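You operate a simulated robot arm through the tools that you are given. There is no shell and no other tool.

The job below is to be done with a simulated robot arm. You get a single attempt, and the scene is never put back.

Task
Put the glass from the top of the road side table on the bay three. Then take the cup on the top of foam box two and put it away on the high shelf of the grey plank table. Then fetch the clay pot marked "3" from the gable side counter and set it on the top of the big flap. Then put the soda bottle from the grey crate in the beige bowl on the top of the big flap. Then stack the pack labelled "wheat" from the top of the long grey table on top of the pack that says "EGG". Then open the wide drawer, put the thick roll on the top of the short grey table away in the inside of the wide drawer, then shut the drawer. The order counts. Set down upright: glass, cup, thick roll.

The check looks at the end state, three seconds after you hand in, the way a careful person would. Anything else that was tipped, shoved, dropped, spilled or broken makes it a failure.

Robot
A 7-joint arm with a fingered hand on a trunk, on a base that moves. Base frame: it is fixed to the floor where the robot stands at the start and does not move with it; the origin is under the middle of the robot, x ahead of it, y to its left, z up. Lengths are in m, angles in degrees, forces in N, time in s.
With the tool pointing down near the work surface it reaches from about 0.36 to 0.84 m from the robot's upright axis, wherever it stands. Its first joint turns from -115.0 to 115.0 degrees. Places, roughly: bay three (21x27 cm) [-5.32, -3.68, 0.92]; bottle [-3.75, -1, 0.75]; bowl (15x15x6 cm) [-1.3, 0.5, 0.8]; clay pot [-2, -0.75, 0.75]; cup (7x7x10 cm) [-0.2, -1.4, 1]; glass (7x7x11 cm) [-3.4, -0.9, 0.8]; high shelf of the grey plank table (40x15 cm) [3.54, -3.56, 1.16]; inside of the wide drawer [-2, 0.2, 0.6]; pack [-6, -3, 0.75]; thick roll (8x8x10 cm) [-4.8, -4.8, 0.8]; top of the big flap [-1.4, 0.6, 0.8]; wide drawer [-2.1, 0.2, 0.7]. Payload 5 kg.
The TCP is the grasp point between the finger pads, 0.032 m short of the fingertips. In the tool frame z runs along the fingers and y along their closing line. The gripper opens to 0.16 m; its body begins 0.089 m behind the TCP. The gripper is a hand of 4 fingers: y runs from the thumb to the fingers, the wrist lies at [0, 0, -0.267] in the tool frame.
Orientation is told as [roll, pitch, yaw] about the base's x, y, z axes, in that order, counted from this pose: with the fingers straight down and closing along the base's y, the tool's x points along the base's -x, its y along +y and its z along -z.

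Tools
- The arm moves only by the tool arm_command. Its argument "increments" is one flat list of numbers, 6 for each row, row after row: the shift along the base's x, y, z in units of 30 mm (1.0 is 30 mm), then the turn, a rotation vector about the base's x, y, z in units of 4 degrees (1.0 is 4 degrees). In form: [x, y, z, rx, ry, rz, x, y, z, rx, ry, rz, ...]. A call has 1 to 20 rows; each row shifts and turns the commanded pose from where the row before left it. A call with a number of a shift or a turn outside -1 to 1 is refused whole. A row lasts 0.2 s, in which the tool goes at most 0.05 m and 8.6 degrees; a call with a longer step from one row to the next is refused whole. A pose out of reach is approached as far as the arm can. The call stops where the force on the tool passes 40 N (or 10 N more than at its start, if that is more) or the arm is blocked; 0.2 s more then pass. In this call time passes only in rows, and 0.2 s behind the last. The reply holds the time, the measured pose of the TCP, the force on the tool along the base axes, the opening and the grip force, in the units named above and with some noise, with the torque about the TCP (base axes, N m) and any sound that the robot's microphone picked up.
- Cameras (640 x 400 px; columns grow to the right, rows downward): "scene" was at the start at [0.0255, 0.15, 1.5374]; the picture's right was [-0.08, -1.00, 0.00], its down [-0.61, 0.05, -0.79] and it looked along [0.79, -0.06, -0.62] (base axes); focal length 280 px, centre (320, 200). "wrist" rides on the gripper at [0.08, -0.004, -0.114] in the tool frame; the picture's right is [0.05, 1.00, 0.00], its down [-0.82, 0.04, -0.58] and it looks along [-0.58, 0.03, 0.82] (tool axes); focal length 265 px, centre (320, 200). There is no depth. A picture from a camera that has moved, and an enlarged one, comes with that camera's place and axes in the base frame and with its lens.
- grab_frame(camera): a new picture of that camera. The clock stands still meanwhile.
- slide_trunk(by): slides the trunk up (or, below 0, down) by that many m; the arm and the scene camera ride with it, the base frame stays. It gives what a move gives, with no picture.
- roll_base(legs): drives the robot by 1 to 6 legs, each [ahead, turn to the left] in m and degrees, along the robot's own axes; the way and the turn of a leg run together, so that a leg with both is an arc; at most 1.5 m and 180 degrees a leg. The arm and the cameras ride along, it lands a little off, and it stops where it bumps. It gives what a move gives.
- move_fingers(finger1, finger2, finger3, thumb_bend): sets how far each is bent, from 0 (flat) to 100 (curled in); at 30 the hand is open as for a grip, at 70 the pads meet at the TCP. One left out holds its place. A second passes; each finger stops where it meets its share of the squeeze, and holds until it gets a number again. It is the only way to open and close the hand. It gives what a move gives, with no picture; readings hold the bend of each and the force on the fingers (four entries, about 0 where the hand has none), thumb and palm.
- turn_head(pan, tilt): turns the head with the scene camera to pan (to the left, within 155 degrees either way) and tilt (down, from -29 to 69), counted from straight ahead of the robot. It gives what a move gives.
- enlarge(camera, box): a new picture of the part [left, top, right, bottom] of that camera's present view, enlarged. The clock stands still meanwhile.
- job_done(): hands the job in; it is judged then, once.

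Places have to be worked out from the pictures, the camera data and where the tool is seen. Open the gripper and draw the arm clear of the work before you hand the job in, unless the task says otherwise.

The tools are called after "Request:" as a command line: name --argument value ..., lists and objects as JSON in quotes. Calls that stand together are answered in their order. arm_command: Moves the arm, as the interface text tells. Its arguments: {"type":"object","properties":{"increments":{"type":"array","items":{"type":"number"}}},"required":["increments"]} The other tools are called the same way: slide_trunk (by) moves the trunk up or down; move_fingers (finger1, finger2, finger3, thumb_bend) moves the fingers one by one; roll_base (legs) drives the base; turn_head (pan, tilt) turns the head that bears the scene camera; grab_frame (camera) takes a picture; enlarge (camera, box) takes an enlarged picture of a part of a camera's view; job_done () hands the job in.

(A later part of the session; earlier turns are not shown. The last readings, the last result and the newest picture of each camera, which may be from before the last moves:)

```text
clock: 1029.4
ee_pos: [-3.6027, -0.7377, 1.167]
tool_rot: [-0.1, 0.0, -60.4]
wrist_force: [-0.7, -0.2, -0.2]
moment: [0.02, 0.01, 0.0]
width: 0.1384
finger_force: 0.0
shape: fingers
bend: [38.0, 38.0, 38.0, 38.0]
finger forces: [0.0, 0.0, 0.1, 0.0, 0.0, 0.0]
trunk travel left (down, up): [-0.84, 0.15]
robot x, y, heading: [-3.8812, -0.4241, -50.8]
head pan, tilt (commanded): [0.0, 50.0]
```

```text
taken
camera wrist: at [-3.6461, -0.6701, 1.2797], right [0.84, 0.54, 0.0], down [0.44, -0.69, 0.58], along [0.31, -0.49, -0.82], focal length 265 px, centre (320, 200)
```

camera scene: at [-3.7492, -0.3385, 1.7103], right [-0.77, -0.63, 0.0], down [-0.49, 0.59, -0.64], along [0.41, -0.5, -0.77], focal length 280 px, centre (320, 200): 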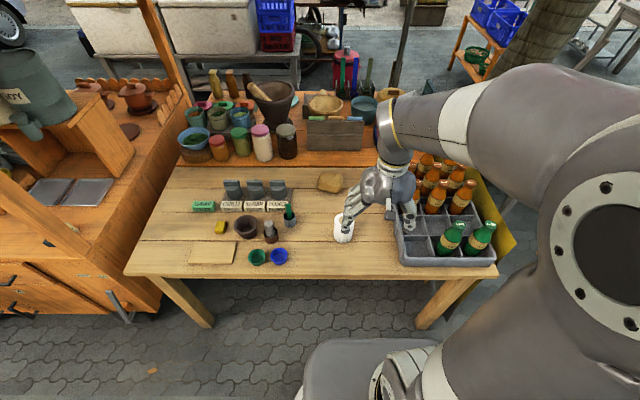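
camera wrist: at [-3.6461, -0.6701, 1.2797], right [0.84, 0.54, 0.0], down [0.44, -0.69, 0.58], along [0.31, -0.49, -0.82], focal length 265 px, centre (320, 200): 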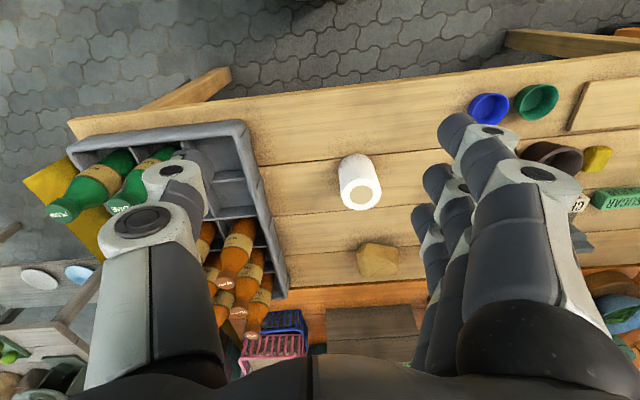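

Move above the roll at (-3.43, -0.865) and descend for a check.

Request:
arm_command --increments '[0.824, -0.605, 0, 0, 0, 0, 0.824, -0.605, 0, 0, 0, 0, 0.824, -0.605, 0, 0, 0, 0, 0.824, -0.605, 0, 0, 0, 0, 0.824, -0.605, 0, 0, 0, 0, 0.824, -0.605, 0, 0, 0, 0, 0.824, -0.605, 0, 0, 0, 0, 0, 0, -1, 0, 0, 0, 0, 0, -1, 0, 0, 0, 0, 0, -1, 0, 0, 0, 0, 0, -1, 0, 0, 0, 0, 0, -1, 0, 0, 0, 0, 0, -1, 0, 0, 0, 0, 0, -1, 0, 0, 0, 0, 0, -1, 0, 0, 0]'

Request:
grab_frame --camera "wrist"

```text
clock: 1032.6
ee_pos: [-3.4281, -0.8645, 0.9246]
tool_rot: [-0.2, 0.0, -60.5]
wrist_force: [0.0, 0.2, -0.1]
moment: [0.01, 0.01, 0.0]
width: 0.1386
finger_force: 0.0
shape: fingers
bend: [38.0, 38.0, 38.0, 38.0]
finger forces: [0.1, 0.0, 0.0, 0.1, 0.0, 0.1]
trunk travel left (down, up): [-0.84, 0.15]
robot x, y, heading: [-3.8805, -0.425, -50.6]
head pan, tilt (commanded): [0.0, 50.0]
```

```text
taken
camera wrist: at [-3.4724, -0.7973, 1.0382], right [0.84, 0.54, 0.0], down [0.44, -0.69, 0.58], along [0.31, -0.49, -0.82], focal length 265 px, centre (320, 200)
```

wrist: 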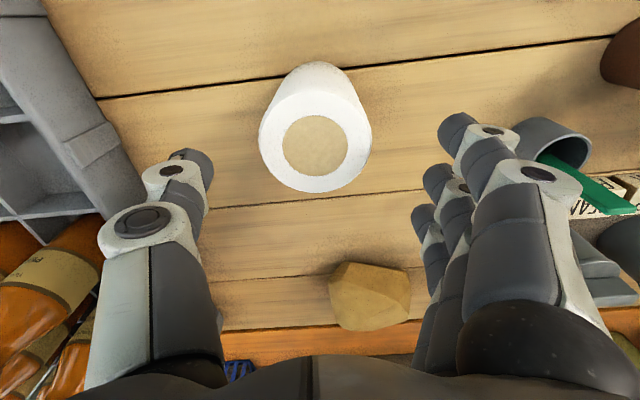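

Small correction, descend to z≈0.83, and grip.

Request:
arm_command --increments '[-0.2, 0.13, -0.8, 0, 0, 0, 0, 0, -1, 0, 0, 0, 0, 0, -1, 0, 0, 0, 0, 0, -0.35, 0, 0, 0]'

Request:
move_fingers --finger1 56 --finger2 53 --finger3 56 --thumb_bend 55

Request:
move_fingers --finger1 66 --finger2 59 --finger3 66 --thumb_bend 61

Request:
grab_frame --camera "wrist"

```text
clock: 1033.6
ee_pos: [-3.4354, -0.8601, 0.8314]
tool_rot: [-0.1, -0.1, -60.3]
wrist_force: [-0.5, -0.6, 0.2]
moment: [-0.01, -0.01, 0.03]
width: 0.1387
finger_force: 0.0
shape: fingers
bend: [38.0, 38.0, 38.0, 38.0]
finger forces: [0.0, 0.1, 0.1, 0.0, 0.0, 0.1]
trunk travel left (down, up): [-0.84, 0.15]
robot x, y, heading: [-3.8797, -0.4246, -50.4]
head pan, tilt (commanded): [0.0, 50.0]
```

```text
clock: 1034.6
ee_pos: [-3.4358, -0.86, 0.8319]
tool_rot: [-0.1, 0.0, -60.3]
wrist_force: [-0.6, -0.3, -0.2]
moment: [-0.02, -0.03, 0.01]
width: 0.0749
finger_force: 2.7
shape: fingers
bend: [55.0, 52.0, 56.0, 54.0]
finger forces: [0.5, 1.8, 0.0, 0.0, 2.6, 0.0]
trunk travel left (down, up): [-0.84, 0.15]
robot x, y, heading: [-3.8811, -0.4248, -50.5]
head pan, tilt (commanded): [0.0, 50.0]
```

```text
clock: 1035.6
ee_pos: [-3.4356, -0.8606, 0.8316]
tool_rot: [-0.2, 0.0, -60.4]
wrist_force: [0.2, 0.5, -0.1]
moment: [0.01, -0.02, -0.02]
width: 0.0718
finger_force: 16.2
shape: fingers
bend: [58.0, 54.0, 61.0, 56.0]
finger forces: [6.1, 5.0, 5.0, 0.0, 16.8, 0.1]
trunk travel left (down, up): [-0.84, 0.15]
robot x, y, heading: [-3.8803, -0.4239, -50.7]
head pan, tilt (commanded): [0.0, 50.0]
```

```text
taken
camera wrist: at [-3.4787, -0.7932, 0.9447], right [0.84, 0.54, 0.0], down [0.44, -0.69, 0.58], along [0.31, -0.49, -0.82], focal length 265 px, centre (320, 200)
```

wrist: 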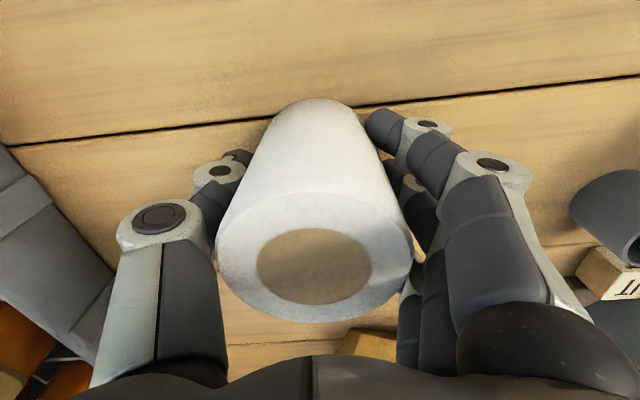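

Roll gripped. Lift, retract, and drive back to the open drawer.

Request:
arm_command --increments '[0, 0, 0.5, 0, 0, 0, 0, 0, 1, 0, 0, 0, 0, 0, 1, 0, 0, 0, 0, 0, 1, 0, 0, 0, 0, 0, 1, 0, 0, 0, 0, 0, 1, 0, 0, 0, 0, 0, 1, 0, 0, 0, 0, 0, 1, 0, 0, 0, 0, 0, 1, 0, 0, 0, -0.6, 0.6, 1, 0, 0, 0, -0.7, 0.68, 0.8, 0, 0, 0, -0.7, 0.68, 0, 0, 0, 0, -0.7, 0.68, 0, 0, 0, 0, -0.7, 0.68, 0, 0, 0, 0, -0.7, 0.68, 0, 0, 0, 0, -0.7, 0.68, 0, 0, 0, 0]'

Request:
roll_base --legs '[[0, 153.5], [0.56, 0], [0, -69.5], [1.5, 0], [0.05, 0], [0, -84.5]]'

Request:
turn_head --pan 5 --tilt 50

Request:
grab_frame --camera "scene"

Request:
grab_frame --camera "wrist"

```text
clock: 1039.0
ee_pos: [-3.5796, -0.719, 1.1413]
tool_rot: [-0.1, -0.1, -60.4]
wrist_force: [0.7, 0.9, -1.9]
moment: [-0.04, -0.01, 0.0]
width: 0.0716
finger_force: 17.5
shape: fingers
bend: [58.0, 54.0, 61.0, 56.0]
finger forces: [6.5, 5.2, 5.5, 0.1, 16.6, 0.0]
trunk travel left (down, up): [-0.84, 0.15]
robot x, y, heading: [-3.8789, -0.425, -50.5]
head pan, tilt (commanded): [0.0, 50.0]
```

```text
clock: 1062.6
ee_pos: [-2.3985, 0.6815, 1.1419]
tool_rot: [0.0, -0.1, -60.1]
wrist_force: [-0.5, -0.8, -1.1]
moment: [0.04, -0.01, 0.01]
width: 0.0707
finger_force: 15.8
shape: fingers
bend: [59.0, 54.0, 61.0, 56.0]
finger forces: [5.4, 5.0, 5.1, 0.0, 15.8, 0.0]
trunk travel left (down, up): [-0.84, 0.15]
robot x, y, heading: [-2.6997, 0.9711, -50.2]
head pan, tilt (commanded): [0.0, 50.0]
```

```text
clock: 1063.3
ee_pos: [-2.3997, 0.6822, 1.1413]
tool_rot: [-0.2, 0.0, -60.0]
wrist_force: [-0.7, 0.2, -1.8]
moment: [0.03, -0.01, -0.01]
width: 0.0706
finger_force: 15.7
shape: fingers
bend: [59.0, 54.0, 61.0, 56.0]
finger forces: [5.5, 5.0, 5.1, 0.0, 15.8, 0.0]
trunk travel left (down, up): [-0.84, 0.15]
robot x, y, heading: [-2.7005, 0.9767, -50.4]
head pan, tilt (commanded): [5.0, 50.0]
```

```text
taken
camera scene: at [-2.5651, 1.0651, 1.7102], right [-0.71, -0.7, 0.0], down [-0.54, 0.54, -0.64], along [0.45, -0.46, -0.77], focal length 280 px, centre (320, 200)
```

scene: 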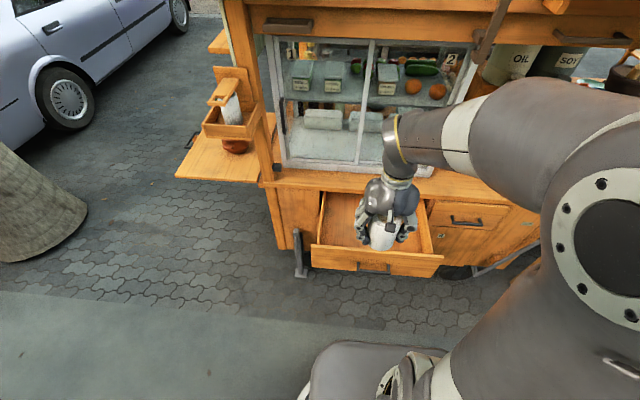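

```text
taken
camera wrist: at [-2.4419, 0.7481, 1.2545], right [0.84, 0.54, 0.0], down [0.44, -0.69, 0.58], along [0.31, -0.49, -0.82], focal length 265 px, centre (320, 200)
```

wrist: 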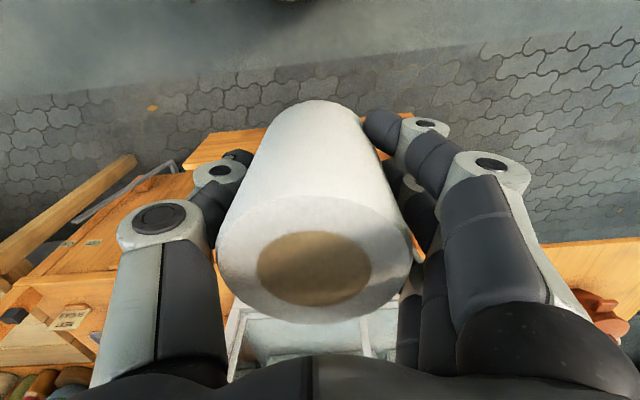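

The drawer's interior spans l≈1.12–1.38 (open part). I lower the trunk to keep the wrist below the eave bars, then move the roll over the drawer.

Request:
slide_trunk --by -0.24

Request:
arm_command --increments '[0.437, -0.909, 0, 0, 0, 0, 0.437, -0.909, 0, 0, 0, 0, 0.437, -0.909, 0, 0, 0, 0, 0.437, -0.909, 0, 0, 0, 0, 0.437, -0.909, 0, 0, 0, 0, 0.437, -0.909, 0, 0, 0, 0, 0.437, -0.909, 0, 0, 0, 0, 0.437, -0.909, 0, 0, 0, 0, 0.437, -0.909, 0, 0, 0, 0]'

Request:
grab_frame --camera "scene"

Request:
grab_frame --camera "wrist"

```text
clock: 1065.8
ee_pos: [-2.3982, 0.6815, 0.9019]
tool_rot: [0.0, 0.0, -60.1]
wrist_force: [-0.5, 0.6, -1.3]
moment: [0.02, 0.02, 0.01]
width: 0.0707
finger_force: 15.3
shape: fingers
bend: [59.0, 54.0, 61.0, 56.0]
finger forces: [5.6, 5.0, 5.0, 0.0, 15.9, 0.0]
trunk travel left (down, up): [-0.6, 0.39]
robot x, y, heading: [-2.7007, 0.9733, -50.3]
head pan, tilt (commanded): [5.0, 50.0]
```

```text
clock: 1067.8
ee_pos: [-2.2806, 0.4346, 0.9006]
tool_rot: [-0.1, 0.1, -60.1]
wrist_force: [-0.2, -0.7, -1.1]
moment: [0.0, -0.01, 0.01]
width: 0.0705
finger_force: 15.5
shape: fingers
bend: [59.0, 54.0, 61.0, 56.0]
finger forces: [6.0, 5.0, 5.6, 0.0, 15.7, 0.0]
trunk travel left (down, up): [-0.6, 0.39]
robot x, y, heading: [-2.6999, 0.9735, -50.4]
head pan, tilt (commanded): [5.0, 50.0]
```

```text
taken
camera scene: at [-2.5649, 1.0646, 1.4702], right [-0.71, -0.7, 0.0], down [-0.54, 0.54, -0.64], along [0.45, -0.46, -0.77], focal length 280 px, centre (320, 200)
```

scene: 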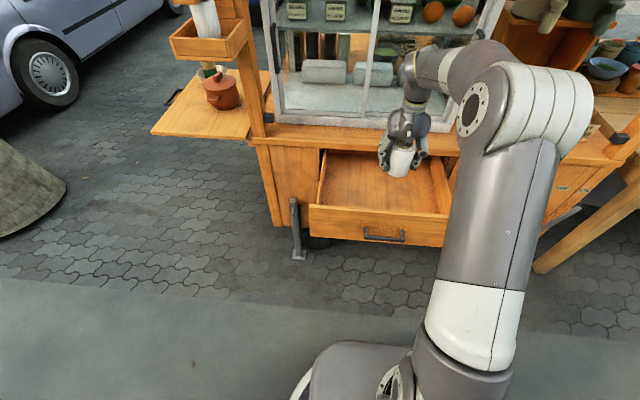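

```text
taken
camera wrist: at [-2.3235, 0.5015, 1.0141], right [0.84, 0.54, 0.0], down [0.45, -0.69, 0.58], along [0.31, -0.49, -0.82], focal length 265 px, centre (320, 200)
```

wrist: 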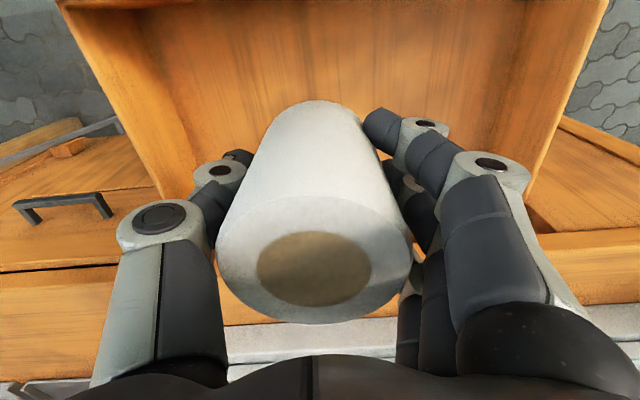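

The roll hangs inside the drawer opening. Lower it toward the drawer floor.

Request:
arm_command --increments '[0, 0, -1, 0, 0, 0, 0, 0, -1, 0, 0, 0, 0, 0, -1, 0, 0, 0, 0, 0, -1, 0, 0, 0]'

Request:
grab_frame --camera "wrist"

Request:
enlarge --camera "scene" --box '[290, 80, 490, 260]'

```text
clock: 1068.8
ee_pos: [-2.2796, 0.4346, 0.7807]
tool_rot: [-0.1, -0.1, -60.0]
wrist_force: [0.6, -0.4, -1.9]
moment: [-0.03, -0.01, 0.0]
width: 0.0703
finger_force: 16.5
shape: fingers
bend: [59.0, 54.0, 61.0, 56.0]
finger forces: [6.2, 4.9, 5.7, 0.1, 15.6, 0.1]
trunk travel left (down, up): [-0.6, 0.39]
robot x, y, heading: [-2.7008, 0.9707, -50.3]
head pan, tilt (commanded): [5.0, 50.0]
```

```text
taken
camera wrist: at [-2.3236, 0.5015, 0.8943], right [0.84, 0.54, 0.0], down [0.44, -0.69, 0.58], along [0.31, -0.49, -0.82], focal length 265 px, centre (320, 200)
```

wrist: 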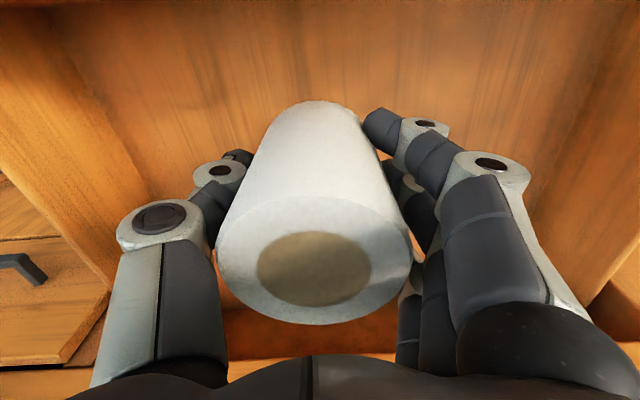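

```text
2.22 times, centred on (390, 170) of scene
camera zoom: at [-2.5649, 1.0648, 1.4703], right [-0.71, -0.7, 0.0], down [-0.54, 0.54, -0.64], along [0.45, -0.46, -0.77], focal length 623 px, centre (164, 267)
```

zoom: 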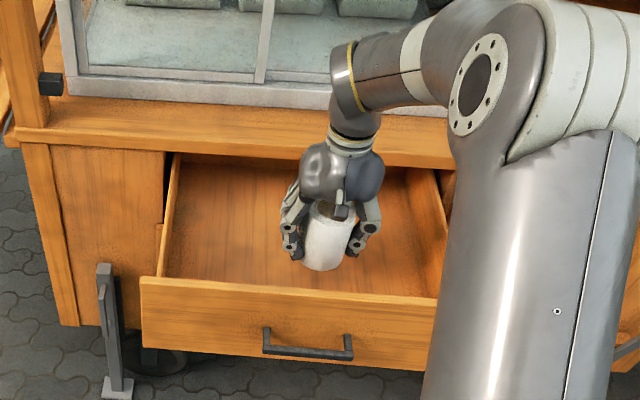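

Inside the drawer. Lower in smaller steps to the floor.

Request:
arm_command --increments '[0, 0, -0.8, 0, 0, 0, 0, 0, -0.6, 0, 0, 0]'

Request:
arm_command --increments '[0, 0, -0.25, 0, 0, 0]'

Request:
arm_command --increments '[0, 0, -0.2, 0, 0, 0]'

Request:
arm_command --increments '[0, 0, -0.15, 0, 0, 0]'

```text
clock: 1069.4
ee_pos: [-2.2803, 0.435, 0.7404]
tool_rot: [-0.2, 0.0, -60.1]
wrist_force: [0.6, 0.3, -0.9]
moment: [0.0, 0.0, 0.03]
width: 0.0705
finger_force: 16.5
shape: fingers
bend: [59.0, 54.0, 61.0, 56.0]
finger forces: [6.2, 5.0, 5.8, 0.1, 15.6, 0.1]
trunk travel left (down, up): [-0.6, 0.39]
robot x, y, heading: [-2.6969, 0.9728, -50.6]
head pan, tilt (commanded): [5.0, 50.0]
```

```text
clock: 1069.8
ee_pos: [-2.2813, 0.4352, 0.7307]
tool_rot: [-0.1, 0.2, -60.2]
wrist_force: [0.0, -0.8, -1.6]
moment: [0.03, -0.02, 0.02]
width: 0.0703
finger_force: 16.2
shape: fingers
bend: [59.0, 54.0, 61.0, 56.0]
finger forces: [6.2, 5.0, 5.8, 0.0, 15.7, 0.0]
trunk travel left (down, up): [-0.6, 0.39]
robot x, y, heading: [-2.6999, 0.9723, -50.3]
head pan, tilt (commanded): [5.0, 50.0]
```

```text
clock: 1070.2
ee_pos: [-2.281, 0.4359, 0.7255]
tool_rot: [-0.1, -0.1, -59.9]
wrist_force: [-0.3, -0.3, -0.6]
moment: [-0.03, -0.01, 0.0]
width: 0.0705
finger_force: 16.9
shape: fingers
bend: [59.0, 54.0, 61.0, 56.0]
finger forces: [6.2, 5.0, 5.8, 0.0, 15.5, 0.0]
trunk travel left (down, up): [-0.6, 0.39]
robot x, y, heading: [-2.7017, 0.9744, -50.3]
head pan, tilt (commanded): [5.0, 50.0]
```

```text
clock: 1070.6
ee_pos: [-2.2803, 0.4352, 0.7224]
tool_rot: [-0.1, 0.1, -60.0]
wrist_force: [0.3, 1.1, -1.8]
moment: [0.04, -0.03, -0.02]
width: 0.0704
finger_force: 16.1
shape: fingers
bend: [59.0, 54.0, 61.0, 56.0]
finger forces: [6.3, 5.0, 5.7, 0.0, 15.5, 0.0]
trunk travel left (down, up): [-0.6, 0.39]
robot x, y, heading: [-2.7028, 0.9749, -50.2]
head pan, tilt (commanded): [5.0, 50.0]
```

Request:
arm_command --increments '[0, 0, -0.2, 0, 0, 0]'

Request:
arm_command --increments '[0, 0, -0.15, 0, 0, 0]'

Request:
arm_command --increments '[0, 0, -0.15, 0, 0, 0]'

Request:
arm_command --increments '[0, 0, -0.15, 0, 0, 0]'

```text
clock: 1071.0
ee_pos: [-2.2805, 0.4358, 0.717]
tool_rot: [-0.1, 0.0, -60.0]
wrist_force: [-0.3, -0.1, -1.7]
moment: [-0.02, -0.03, 0.0]
width: 0.0704
finger_force: 16.4
shape: fingers
bend: [59.0, 54.0, 61.0, 56.0]
finger forces: [6.2, 5.0, 5.8, 0.0, 15.6, 0.0]
trunk travel left (down, up): [-0.6, 0.39]
robot x, y, heading: [-2.7002, 0.975, -50.3]
head pan, tilt (commanded): [5.0, 50.0]
```

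```text
clock: 1071.4
ee_pos: [-2.2801, 0.4344, 0.7107]
tool_rot: [-0.2, 0.0, -60.1]
wrist_force: [0.2, -0.8, -1.4]
moment: [0.0, -0.02, 0.01]
width: 0.0704
finger_force: 16.0
shape: fingers
bend: [59.0, 54.0, 61.0, 56.0]
finger forces: [6.2, 5.0, 5.8, 0.0, 15.7, 0.1]
trunk travel left (down, up): [-0.6, 0.39]
robot x, y, heading: [-2.7053, 0.9745, -50.4]
head pan, tilt (commanded): [5.0, 50.0]
```

```text
clock: 1071.8
ee_pos: [-2.2795, 0.4353, 0.7064]
tool_rot: [-0.1, 0.0, -60.0]
wrist_force: [-0.8, -0.6, -1.6]
moment: [0.0, -0.01, -0.01]
width: 0.0703
finger_force: 15.9
shape: fingers
bend: [59.0, 54.0, 61.0, 56.0]
finger forces: [6.2, 5.0, 5.8, 0.1, 15.6, 0.0]
trunk travel left (down, up): [-0.6, 0.39]
robot x, y, heading: [-2.6998, 0.972, -50.3]
head pan, tilt (commanded): [5.0, 50.0]
```

```text
clock: 1072.2
ee_pos: [-2.2799, 0.4348, 0.7023]
tool_rot: [-0.1, 0.0, -60.0]
wrist_force: [-0.4, 0.4, -1.7]
moment: [-0.01, 0.0, 0.03]
width: 0.0705
finger_force: 16.5
shape: fingers
bend: [59.0, 54.0, 61.0, 56.0]
finger forces: [6.2, 5.0, 5.9, 0.0, 15.6, 0.0]
trunk travel left (down, up): [-0.6, 0.39]
robot x, y, heading: [-2.6996, 0.9764, -50.4]
head pan, tilt (commanded): [5.0, 50.0]
```

Still free; continue.

Request:
arm_command --increments '[0, 0, -0.15, 0, 0, 0]'

Request:
arm_command --increments '[0, 0, -0.15, 0, 0, 0]'

Request:
arm_command --increments '[0, 0, -0.13, 0, 0, 0]'

Request:
grab_frame --camera "wrist"

```text
clock: 1072.6
ee_pos: [-2.2796, 0.4355, 0.6976]
tool_rot: [-0.2, -0.1, -60.1]
wrist_force: [-0.7, 0.4, -1.4]
moment: [-0.04, -0.02, -0.01]
width: 0.0704
finger_force: 16.2
shape: fingers
bend: [59.0, 54.0, 61.0, 56.0]
finger forces: [6.3, 5.0, 5.7, 0.0, 15.7, 0.1]
trunk travel left (down, up): [-0.6, 0.39]
robot x, y, heading: [-2.6967, 0.9725, -50.5]
head pan, tilt (commanded): [5.0, 50.0]
```

```text
clock: 1073.0
ee_pos: [-2.2795, 0.4354, 0.6958]
tool_rot: [0.0, -0.1, -60.2]
wrist_force: [0.9, 0.0, 12.8]
moment: [-0.03, 0.14, 0.01]
width: 0.0703
finger_force: 17.7
shape: fingers
bend: [59.0, 54.0, 61.0, 57.0]
finger forces: [7.1, 5.4, 6.3, 0.0, 17.0, 0.1]
trunk travel left (down, up): [-0.6, 0.39]
robot x, y, heading: [-2.7014, 0.9731, -50.7]
head pan, tilt (commanded): [5.0, 50.0]
```

```text
clock: 1073.4
ee_pos: [-2.2787, 0.4356, 0.6934]
tool_rot: [-0.1, -0.2, -60.1]
wrist_force: [2.0, 0.6, 29.8]
moment: [0.01, -0.07, -0.04]
width: 0.0696
finger_force: 21.0
shape: fingers
bend: [60.0, 55.0, 63.0, 57.0]
finger forces: [9.2, 5.9, 8.9, 0.0, 18.4, 0.1]
trunk travel left (down, up): [-0.6, 0.39]
robot x, y, heading: [-2.697, 0.9767, -50.3]
head pan, tilt (commanded): [5.0, 50.0]
```

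```text
taken
camera wrist: at [-2.3237, 0.5026, 0.8052], right [0.84, 0.54, 0.0], down [0.44, -0.68, 0.58], along [0.32, -0.49, -0.81], focal length 265 px, centre (320, 200)
```

wrist: 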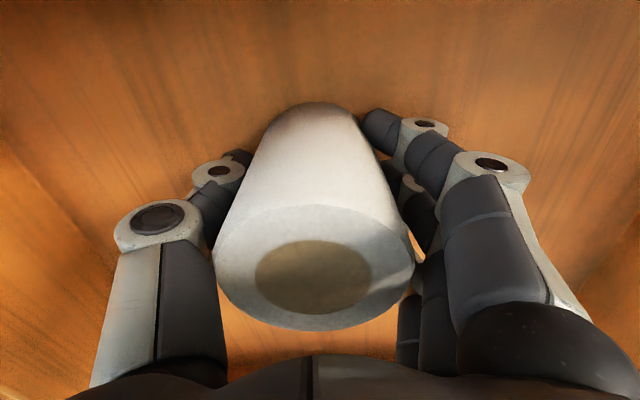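

The roll stands on the drawer floor (top ≈0.73, below the frame). Release and lift the hand out.

Request:
arm_command --increments '[0, 0, 0.18, 0, 0, 0]'

Request:
move_fingers --finger1 50 --finger2 47 --finger3 51 --thumb_bend 50

Request:
move_fingers --finger1 40 --finger2 40 --finger3 40 --thumb_bend 40

Request:
arm_command --increments '[0, 0, 0.5, 0, 0, 0, 0, 0, 1, 0, 0, 0, 0, 0, 1, 0, 0, 0, 0, 0, 1, 0, 0, 0, 0, 0, 1, 0, 0, 0, 0, 0, 1, 0, 0, 0, -0.2, 0.3, 1, 0, 0, 0, -0.5, 0.6, 0.8, 0, 0, 0, -0.6, 0.74, 0.5, 0, 0, 0, -0.6, 0.74, 0, 0, 0, 0, -0.6, 0.74, 0, 0, 0, 0, -0.6, 0.74, 0, 0, 0, 0]'

Request:
grab_frame --camera "scene"

Request:
grab_frame --camera "wrist"

```text
clock: 1073.8
ee_pos: [-2.2803, 0.4375, 0.6929]
tool_rot: [-0.2, 0.1, -60.1]
wrist_force: [2.2, 0.8, 9.0]
moment: [0.05, -0.31, -0.01]
width: 0.0698
finger_force: 20.8
shape: fingers
bend: [60.0, 55.0, 63.0, 57.0]
finger forces: [8.9, 5.9, 9.0, 0.1, 17.1, 0.1]
trunk travel left (down, up): [-0.6, 0.39]
robot x, y, heading: [-2.7006, 0.9747, -50.1]
head pan, tilt (commanded): [5.0, 50.0]
```

```text
clock: 1074.8
ee_pos: [-2.2802, 0.4353, 0.6935]
tool_rot: [-0.1, 0.0, -60.0]
wrist_force: [0.9, 0.0, -0.4]
moment: [0.02, -0.01, -0.01]
width: 0.0905
finger_force: 0.1
shape: fingers
bend: [50.0, 47.0, 51.0, 50.0]
finger forces: [0.1, 0.1, 0.1, 0.0, 0.2, 0.0]
trunk travel left (down, up): [-0.6, 0.39]
robot x, y, heading: [-2.7027, 0.9737, -50.3]
head pan, tilt (commanded): [5.0, 50.0]
```

```text
clock: 1075.8
ee_pos: [-2.2802, 0.4365, 0.6954]
tool_rot: [-0.1, 0.0, -60.1]
wrist_force: [0.1, 0.1, 0.7]
moment: [-0.01, -0.02, 0.0]
width: 0.1306
finger_force: 0.0
shape: fingers
bend: [40.0, 40.0, 40.0, 40.0]
finger forces: [0.1, 0.0, 0.0, 0.0, 0.0, 0.1]
trunk travel left (down, up): [-0.6, 0.39]
robot x, y, heading: [-2.6987, 0.9728, -50.3]
head pan, tilt (commanded): [5.0, 50.0]
```

```text
clock: 1078.4
ee_pos: [-2.3742, 0.5526, 0.9291]
tool_rot: [-0.1, 0.0, -60.1]
wrist_force: [-0.6, 0.3, 0.8]
moment: [0.0, -0.02, -0.01]
width: 0.1305
finger_force: 0.1
shape: fingers
bend: [40.0, 40.0, 40.0, 40.0]
finger forces: [0.1, 0.0, 0.0, 0.0, 0.1, 0.1]
trunk travel left (down, up): [-0.6, 0.39]
robot x, y, heading: [-2.6974, 0.9746, -50.4]
head pan, tilt (commanded): [5.0, 50.0]
```

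```text
taken
camera scene: at [-2.5654, 1.0655, 1.4702], right [-0.71, -0.7, 0.0], down [-0.54, 0.54, -0.64], along [0.45, -0.46, -0.77], focal length 280 px, centre (320, 200)
```

scene: 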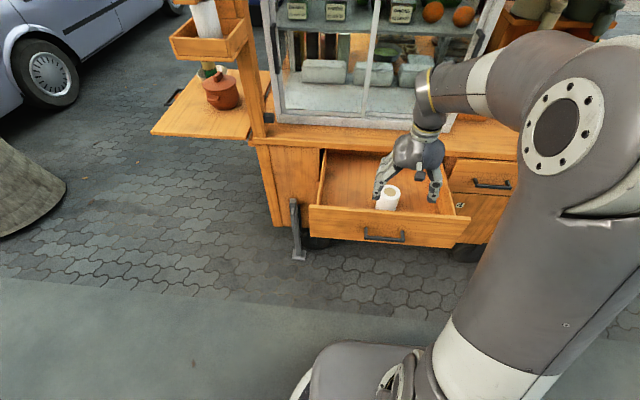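

```text
taken
camera wrist: at [-2.4174, 0.6191, 1.0428], right [0.84, 0.54, 0.0], down [0.44, -0.68, 0.58], along [0.31, -0.49, -0.82], focal length 265 px, centre (320, 200)
```

wrist: 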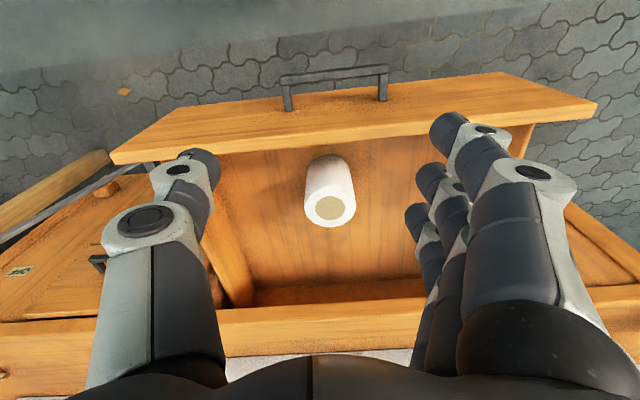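

The roll stands upright in the drawer. To shut it, I move the hand in front of the drawer, rotate it so the finger backs face the handle, and close the fist.

Request:
arm_command --increments '[-0.6, 0.743, 0.3, 0, 0, -1, -0.6, 0.743, 0.3, 0, 0, -1, -0.6, 0.743, 0, 0, 0, -1, -0.6, 0.743, 0, 0, 0, -1, -0.6, 0.743, 0, 0, 0, -1, 0, 0, 0, 0, 0, -1, 0, 0, 0, 0, 0, -1, 0, 0, 0, 0, 0, -1, 0, 0, 0, 0, 0, -1, 0, 0, 0, 0, 0, -1, 0, 0, 0, 0, 0, -1, 0, 0, 0, 0, 0, -1, 0, 0, 0, 0, 0, -1, 0, 0, 0, 0, 0, -1, 0, 0, 0, 0, 0, -1, 0, 0, 0, 0, 0, -1, 0, 0, 0, 0, 0, -1, 0, 0, 0, 0, 0, -1, 0, 0, 0, 0, 0, -1, 0, 0, 0, 0, 0, -1]'

Request:
move_fingers --finger1 72 --finger2 72 --finger3 72 --thumb_bend 60

Request:
grab_frame --camera "scene"

Request:
grab_frame --camera "wrist"

```text
clock: 1082.6
ee_pos: [-2.464, 0.6632, 0.9459]
tool_rot: [0.0, -0.1, -140.2]
wrist_force: [0.2, -0.1, -0.4]
moment: [-0.02, 0.04, -0.05]
width: 0.1308
finger_force: 0.1
shape: fingers
bend: [40.0, 40.0, 40.0, 40.0]
finger forces: [0.0, 0.1, 0.0, 0.0, 0.0, 0.0]
trunk travel left (down, up): [-0.6, 0.39]
robot x, y, heading: [-2.7036, 0.973, -50.1]
head pan, tilt (commanded): [5.0, 50.0]
```

```text
clock: 1083.6
ee_pos: [-2.4646, 0.6625, 0.9461]
tool_rot: [0.0, 0.0, -140.0]
wrist_force: [-0.6, -0.1, 0.3]
moment: [-0.03, -0.02, 0.02]
width: 0.0347
finger_force: 0.0
shape: fingers
bend: [72.0, 72.0, 72.0, 60.0]
finger forces: [0.0, 0.1, 0.0, 0.0, 0.1, 0.1]
trunk travel left (down, up): [-0.6, 0.39]
robot x, y, heading: [-2.7029, 0.973, -50.3]
head pan, tilt (commanded): [5.0, 50.0]
```

```text
taken
camera scene: at [-2.5652, 1.0652, 1.4702], right [-0.71, -0.7, 0.0], down [-0.54, 0.54, -0.64], along [0.45, -0.46, -0.77], focal length 280 px, centre (320, 200)
```

scene: 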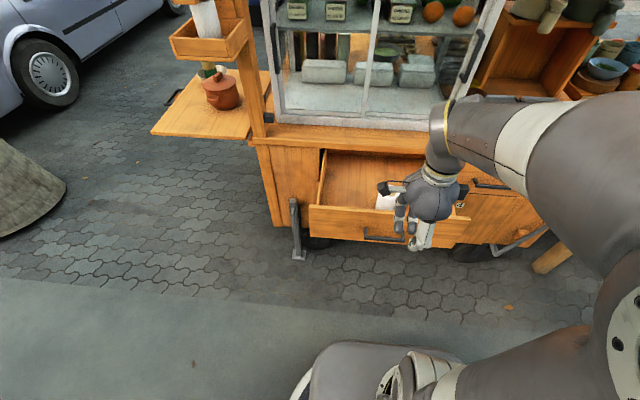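

```text
taken
camera wrist: at [-2.4048, 0.7165, 1.0595], right [0.68, -0.73, 0.0], down [-0.6, -0.56, 0.58], along [-0.42, -0.39, -0.82], focal length 265 px, centre (320, 200)
```

wrist: 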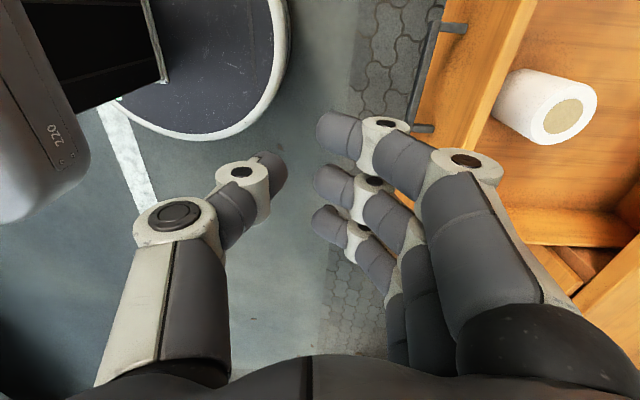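

Clear of the handle. Lower the fist to handle height and push the drawer gently closed.

Request:
arm_command --increments '[0, 0, -1, 0, 0, 0, 0, 0, -1, 0, 0, 0, 0, 0, -1, 0, 0, 0, 0, 0, -1, 0, 0, 0, 0, 0, -1, 0, 0, 0, 0, 0, -1, 0, 0, 0, 0, 0, -1, 0, 0, 0, 0, 0, -1, 0, 0, 0, 0, 0, -1, 0, 0, 0, 0, 0, -0.7, 0, 0, 0]'

Request:
arm_command --increments '[0.42, -0.52, 0, 0, 0, 0, 0.42, -0.52, 0, 0, 0, 0, 0.42, -0.52, 0, 0, 0, 0]'

Request:
grab_frame --camera "scene"

Request:
grab_frame --camera "wrist"

```text
clock: 1085.8
ee_pos: [-2.4628, 0.6633, 0.6549]
tool_rot: [-0.1, 0.0, -140.0]
wrist_force: [1.0, 0.3, -0.2]
moment: [0.01, -0.01, -0.01]
width: 0.0345
finger_force: 0.0
shape: fingers
bend: [72.0, 72.0, 72.0, 60.0]
finger forces: [0.1, 0.0, 0.1, 0.0, 0.0, 0.0]
trunk travel left (down, up): [-0.6, 0.39]
robot x, y, heading: [-2.7007, 0.9774, -50.4]
head pan, tilt (commanded): [5.0, 50.0]
```

```text
clock: 1086.6
ee_pos: [-2.4252, 0.6155, 0.6552]
tool_rot: [-0.2, 0.0, -140.1]
wrist_force: [-0.5, 0.0, 0.5]
moment: [0.01, 0.0, -0.02]
width: 0.0346
finger_force: 0.0
shape: fingers
bend: [72.0, 72.0, 72.0, 60.0]
finger forces: [0.0, 0.0, 0.0, 0.0, 0.0, 0.0]
trunk travel left (down, up): [-0.6, 0.39]
robot x, y, heading: [-2.7016, 0.9739, -50.4]
head pan, tilt (commanded): [5.0, 50.0]
```

```text
taken
camera scene: at [-2.5651, 1.0651, 1.4702], right [-0.71, -0.7, 0.0], down [-0.54, 0.54, -0.64], along [0.45, -0.46, -0.77], focal length 280 px, centre (320, 200)
```

scene: 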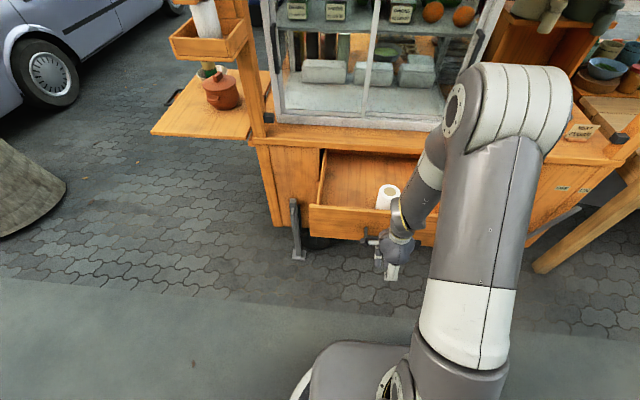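

```text
taken
camera wrist: at [-2.3661, 0.6696, 0.7678], right [0.68, -0.73, 0.0], down [-0.6, -0.56, 0.58], along [-0.42, -0.39, -0.82], focal length 265 px, centre (320, 200)
```

wrist: 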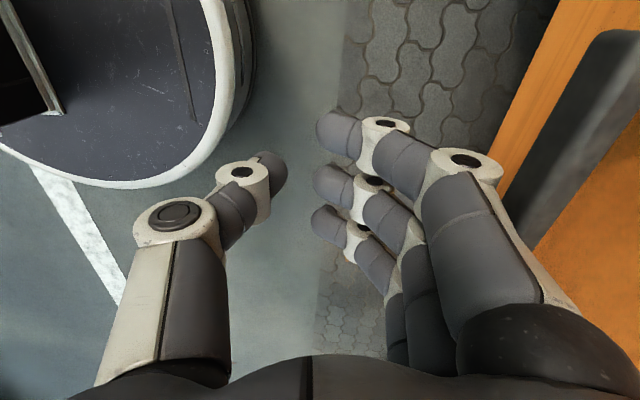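

Almost touching. Continue pushing in small steps.

Request:
arm_command --increments '[0.3, -0.37, 0, 0, 0, 0, 0.3, -0.37, 0, 0, 0, 0, 0.3, -0.37, 0, 0, 0, 0, 0.3, -0.37, 0, 0, 0, 0]'

Request:
grab_frame --camera "scene"

```text
clock: 1087.6
ee_pos: [-2.3887, 0.5718, 0.6546]
tool_rot: [0.0, 0.0, -140.0]
wrist_force: [-0.1, -0.1, -1.4]
moment: [-0.01, -0.01, -0.01]
width: 0.0344
finger_force: 0.0
shape: fingers
bend: [72.0, 72.0, 72.0, 60.0]
finger forces: [0.0, 0.0, 0.0, 0.0, 0.0, 0.0]
trunk travel left (down, up): [-0.6, 0.39]
robot x, y, heading: [-2.7026, 0.9741, -50.4]
head pan, tilt (commanded): [5.0, 50.0]
```

```text
taken
camera scene: at [-2.5651, 1.0651, 1.4702], right [-0.71, -0.7, 0.0], down [-0.54, 0.54, -0.64], along [0.45, -0.46, -0.77], focal length 280 px, centre (320, 200)
```

scene: 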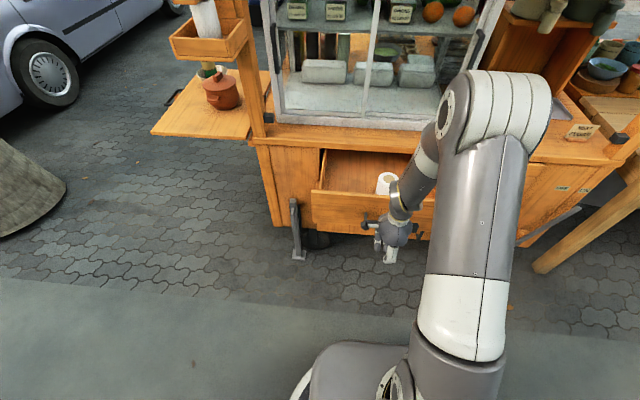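

The drawer is moving in smoothly, the roll still upright. Keep pushing.

Request:
arm_command --increments '[0.3, -0.37, 0, 0, 0, 0, 0.3, -0.37, 0, 0, 0, 0, 0.3, -0.37, 0, 0, 0, 0, 0.3, -0.37, 0, 0, 0, 0, 0.3, -0.37, 0, 0, 0, 0, 0.3, -0.37, 0, 0, 0, 0, 0.3, -0.37, 0, 0, 0, 0, 0.3, -0.37, 0, 0, 0, 0]'

Request:
enlarge --camera "scene" --box '[260, 100, 480, 260]'

```text
clock: 1089.4
ee_pos: [-2.3165, 0.4832, 0.6558]
tool_rot: [-0.2, 0.0, -140.1]
wrist_force: [-0.9, 0.3, -0.9]
moment: [-0.02, -0.02, 0.02]
width: 0.0344
finger_force: 0.1
shape: fingers
bend: [72.0, 72.0, 72.0, 60.0]
finger forces: [0.0, 0.1, 0.0, 0.0, 0.0, 0.0]
trunk travel left (down, up): [-0.6, 0.39]
robot x, y, heading: [-2.7009, 0.9719, -50.5]
head pan, tilt (commanded): [5.0, 50.0]
```

```text
2.50 times, centred on (370, 180) of scene
camera zoom: at [-2.5651, 1.0651, 1.4702], right [-0.71, -0.7, 0.0], down [-0.54, 0.54, -0.64], along [0.45, -0.46, -0.77], focal length 701 px, centre (195, 250)
```

zoom: 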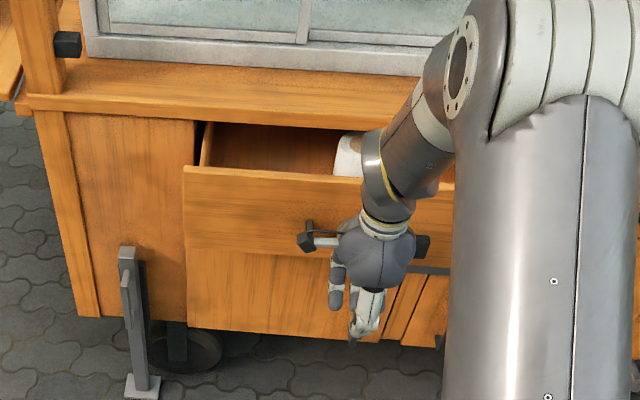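

About two-thirds closed. Continue the last ~9 cm.

Request:
arm_command --increments '[0.3, -0.37, 0, 0, 0, 0, 0.3, -0.37, 0, 0, 0, 0, 0.3, -0.37, 0, 0, 0, 0, 0.3, -0.37, 0, 0, 0, 0]'

Request:
enlarge --camera "scene" --box '[260, 100, 480, 260]'

```text
clock: 1090.4
ee_pos: [-2.2826, 0.4387, 0.6554]
tool_rot: [-0.1, 0.0, -140.0]
wrist_force: [-0.4, -0.5, 0.4]
moment: [-0.01, -0.01, 0.0]
width: 0.0346
finger_force: 0.1
shape: fingers
bend: [72.0, 72.0, 72.0, 60.0]
finger forces: [0.1, 0.1, 0.0, 0.1, 0.0, 0.0]
trunk travel left (down, up): [-0.6, 0.39]
robot x, y, heading: [-2.7025, 0.9775, -50.2]
head pan, tilt (commanded): [5.0, 50.0]
```

```text
2.50 times, centred on (370, 180) of scene
camera zoom: at [-2.5651, 1.0651, 1.4702], right [-0.71, -0.7, 0.0], down [-0.54, 0.54, -0.64], along [0.45, -0.46, -0.77], focal length 701 px, centre (195, 250)
```

zoom: 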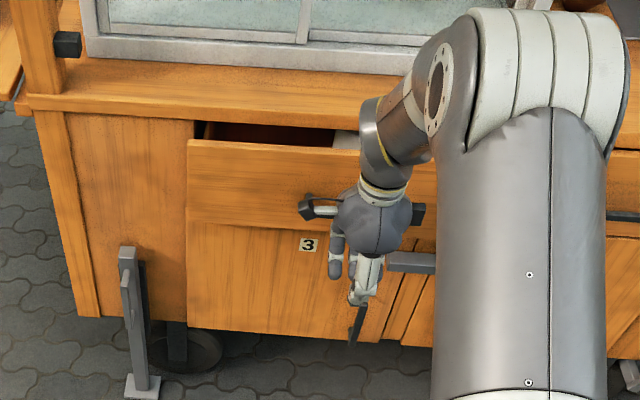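

Nearly shut. Push the final few centimetres slowly.

Request:
arm_command --increments '[0.25, -0.31, 0, 0, 0, 0, 0.25, -0.31, 0, 0, 0, 0]'

Request:
enlarge --camera "scene" --box '[260, 100, 480, 260]'

```text
clock: 1091.0
ee_pos: [-2.2674, 0.4197, 0.6548]
tool_rot: [-0.1, 0.1, -140.0]
wrist_force: [-0.8, 0.5, 0.0]
moment: [-0.01, -0.02, -0.01]
width: 0.0345
finger_force: 0.0
shape: fingers
bend: [72.0, 72.0, 72.0, 60.0]
finger forces: [0.0, 0.1, 0.1, 0.0, 0.0, 0.0]
trunk travel left (down, up): [-0.6, 0.39]
robot x, y, heading: [-2.7033, 0.9717, -50.5]
head pan, tilt (commanded): [5.0, 50.0]
```

```text
2.50 times, centred on (370, 180) of scene
camera zoom: at [-2.565, 1.065, 1.4702], right [-0.71, -0.7, 0.0], down [-0.54, 0.54, -0.64], along [0.45, -0.46, -0.77], focal length 701 px, centre (195, 250)
```

zoom: 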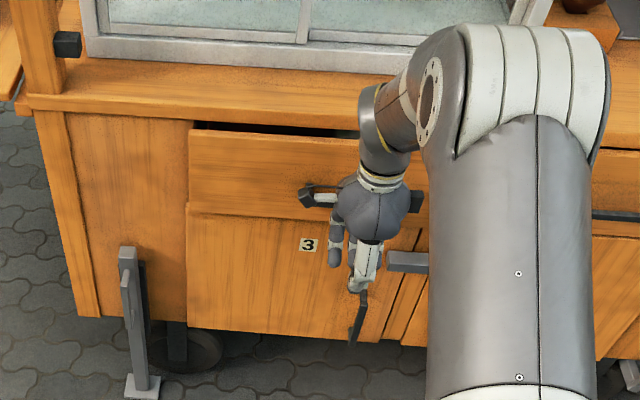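

A thin gap remains. Push in ~8 mm steps until it seats.

Request:
arm_command --increments '[0.17, -0.21, 0, 0, 0, 0]'

Request:
arm_command --increments '[0.17, -0.21, 0, 0, 0, 0]'

Request:
arm_command --increments '[0.1, -0.125, 0, 0, 0, 0]'

Request:
enlarge --camera "scene" --box '[260, 100, 480, 260]'

```text
clock: 1091.4
ee_pos: [-2.2615, 0.4129, 0.6553]
tool_rot: [0.0, 0.0, -140.0]
wrist_force: [-0.5, 0.2, 0.0]
moment: [0.02, 0.01, 0.0]
width: 0.0343
finger_force: 0.1
shape: fingers
bend: [72.0, 72.0, 72.0, 60.0]
finger forces: [0.1, 0.0, 0.0, 0.1, 0.0, 0.0]
trunk travel left (down, up): [-0.6, 0.39]
robot x, y, heading: [-2.7027, 0.9755, -50.3]
head pan, tilt (commanded): [5.0, 50.0]
```

```text
clock: 1091.8
ee_pos: [-2.2567, 0.4062, 0.6556]
tool_rot: [-0.2, 0.0, -140.0]
wrist_force: [0.1, -0.1, -0.1]
moment: [0.01, 0.05, 0.0]
width: 0.0345
finger_force: 0.1
shape: fingers
bend: [72.0, 72.0, 72.0, 60.0]
finger forces: [0.0, 0.1, 0.0, 0.0, 0.0, 0.0]
trunk travel left (down, up): [-0.6, 0.39]
robot x, y, heading: [-2.702, 0.9709, -50.5]
head pan, tilt (commanded): [5.0, 50.0]
```

```text
clock: 1092.2
ee_pos: [-2.2541, 0.4052, 0.6556]
tool_rot: [-0.3, 0.0, -140.1]
wrist_force: [-7.2, 9.2, -0.1]
moment: [-0.36, -0.32, -0.09]
width: 0.0335
finger_force: 5.8
shape: fingers
bend: [72.0, 72.0, 72.0, 60.0]
finger forces: [2.4, 3.8, 5.6, 0.1, 0.1, 0.0]
trunk travel left (down, up): [-0.6, 0.39]
robot x, y, heading: [-2.6995, 0.9753, -50.7]
head pan, tilt (commanded): [5.0, 50.0]
```

```text
2.50 times, centred on (370, 180) of scene
camera zoom: at [-2.5658, 1.066, 1.4702], right [-0.71, -0.7, 0.0], down [-0.54, 0.54, -0.64], along [0.45, -0.46, -0.77], focal length 701 px, centre (195, 250)
```

zoom: 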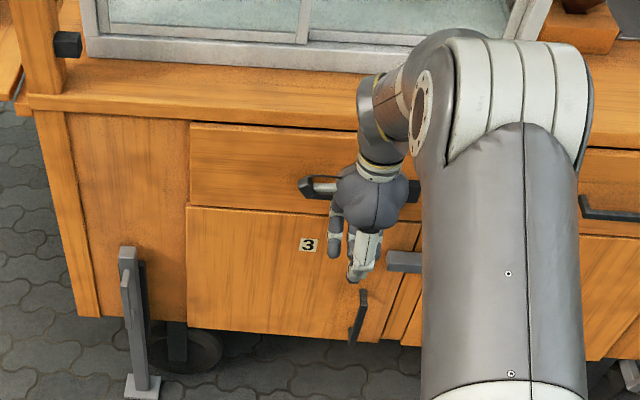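

The drawer is flush and resists now. One more small push to confirm it's fully shut, then back away.

Request:
arm_command --increments '[0.08, -0.1, 0, 0, 0, 0]'

Request:
arm_command --increments '[-0.3, 0.37, 0, 0, 0, 0, -0.5, 0.62, 0, 0, 0, 0, -0.6, 0.74, 0, 0, 0, 0, -0.6, 0.74, 0.3, 0, 0, 0, -0.6, 0.74, 0.5, 0, 0, 0, -0.6, 0.74, 0.8, 0, 0, 0, -0.5, 0.62, 1, 0, 0, 0, 0, 0, 1, 0, 0, 0, 0, 0, 1, 0, 0, 0, 0, 0, 1, 0, 0, 0]'

Request:
turn_head --pan 5 --tilt 40

Request:
grab_frame --camera "scene"

Request:
grab_frame --camera "wrist"

```text
clock: 1092.6
ee_pos: [-2.2532, 0.4031, 0.6547]
tool_rot: [-0.5, 0.1, -140.3]
wrist_force: [-18.4, 24.2, 3.8]
moment: [-1.08, -0.81, -0.07]
width: 0.0313
finger_force: 14.6
shape: fingers
bend: [72.0, 72.0, 72.0, 60.0]
finger forces: [8.4, 10.0, 11.7, 0.0, 0.0, 0.0]
trunk travel left (down, up): [-0.6, 0.39]
robot x, y, heading: [-2.7043, 0.9706, -50.2]
head pan, tilt (commanded): [5.0, 50.0]
```

```text
clock: 1094.8
ee_pos: [-2.3624, 0.5388, 0.8231]
tool_rot: [-0.1, 0.0, -140.1]
wrist_force: [-1.0, -1.0, 0.1]
moment: [0.01, 0.03, 0.01]
width: 0.034
finger_force: 0.2
shape: fingers
bend: [72.0, 72.0, 72.0, 60.0]
finger forces: [0.0, 0.1, 0.0, 0.0, 0.0, 0.0]
trunk travel left (down, up): [-0.6, 0.39]
robot x, y, heading: [-2.7017, 0.9746, -50.4]
head pan, tilt (commanded): [5.0, 50.0]
```

```text
clock: 1095.5
ee_pos: [-2.3611, 0.5383, 0.8236]
tool_rot: [0.0, -0.1, -140.2]
wrist_force: [0.2, 0.7, 0.0]
moment: [0.02, 0.01, 0.0]
width: 0.034
finger_force: 0.0
shape: fingers
bend: [72.0, 72.0, 72.0, 60.0]
finger forces: [0.1, 0.1, 0.0, 0.0, 0.0, 0.1]
trunk travel left (down, up): [-0.6, 0.39]
robot x, y, heading: [-2.699, 0.9738, -50.3]
head pan, tilt (commanded): [5.0, 40.0]
```

```text
taken
camera scene: at [-2.5595, 1.0594, 1.4844], right [-0.71, -0.7, 0.0], down [-0.45, 0.46, -0.77], along [0.54, -0.54, -0.64], focal length 280 px, centre (320, 200)
```

scene: 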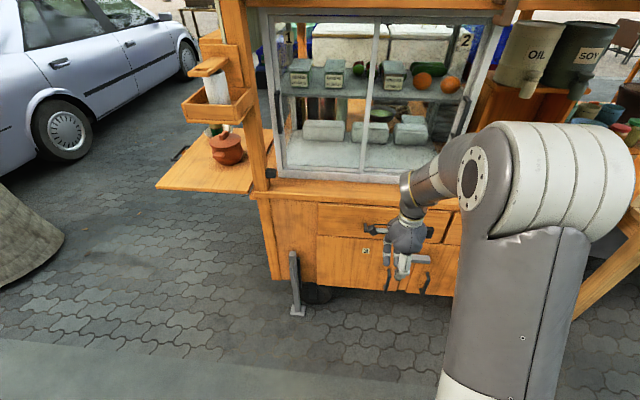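

```text
taken
camera wrist: at [-2.3036, 0.5917, 0.9367], right [0.68, -0.73, 0.0], down [-0.6, -0.56, 0.58], along [-0.42, -0.39, -0.82], focal length 265 px, centre (320, 200)
```

wrist: 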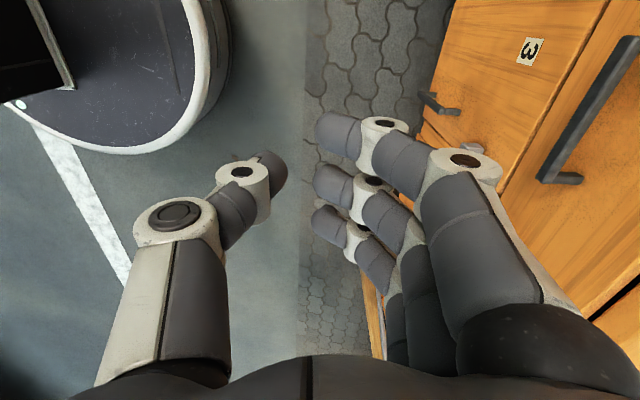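

The drawer is shut. I check the flap (pot, bowl, bottle) and the closed drawer once more by zooming.

Request:
enlarge --camera "scene" --box '[150, 90, 300, 200]'

Request:
enlarge --camera "scene" --box '[250, 170, 470, 310]'

```text
3.64 times, centred on (225, 145) of scene
camera zoom: at [-2.5595, 1.0594, 1.4844], right [-0.71, -0.7, 0.0], down [-0.45, 0.46, -0.77], along [0.54, -0.54, -0.64], focal length 1020 px, centre (666, 400)
```

zoom: 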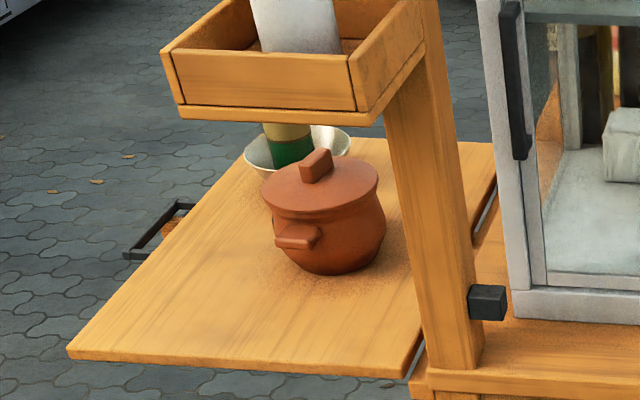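

```text
2.86 times, centred on (360, 240) of scene
camera zoom: at [-2.5595, 1.0594, 1.4844], right [-0.71, -0.7, 0.0], down [-0.45, 0.46, -0.77], along [0.54, -0.54, -0.64], focal length 802 px, centre (206, 86)
```

zoom: 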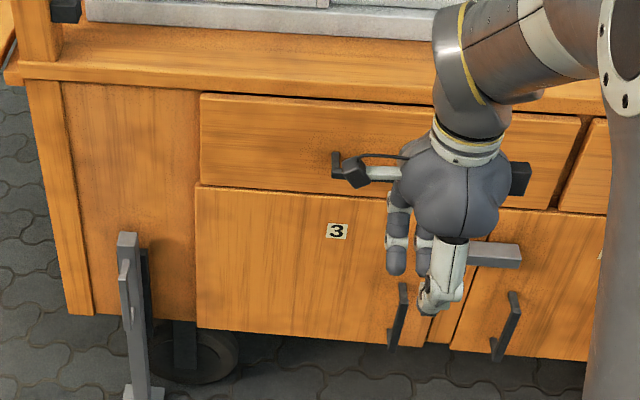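

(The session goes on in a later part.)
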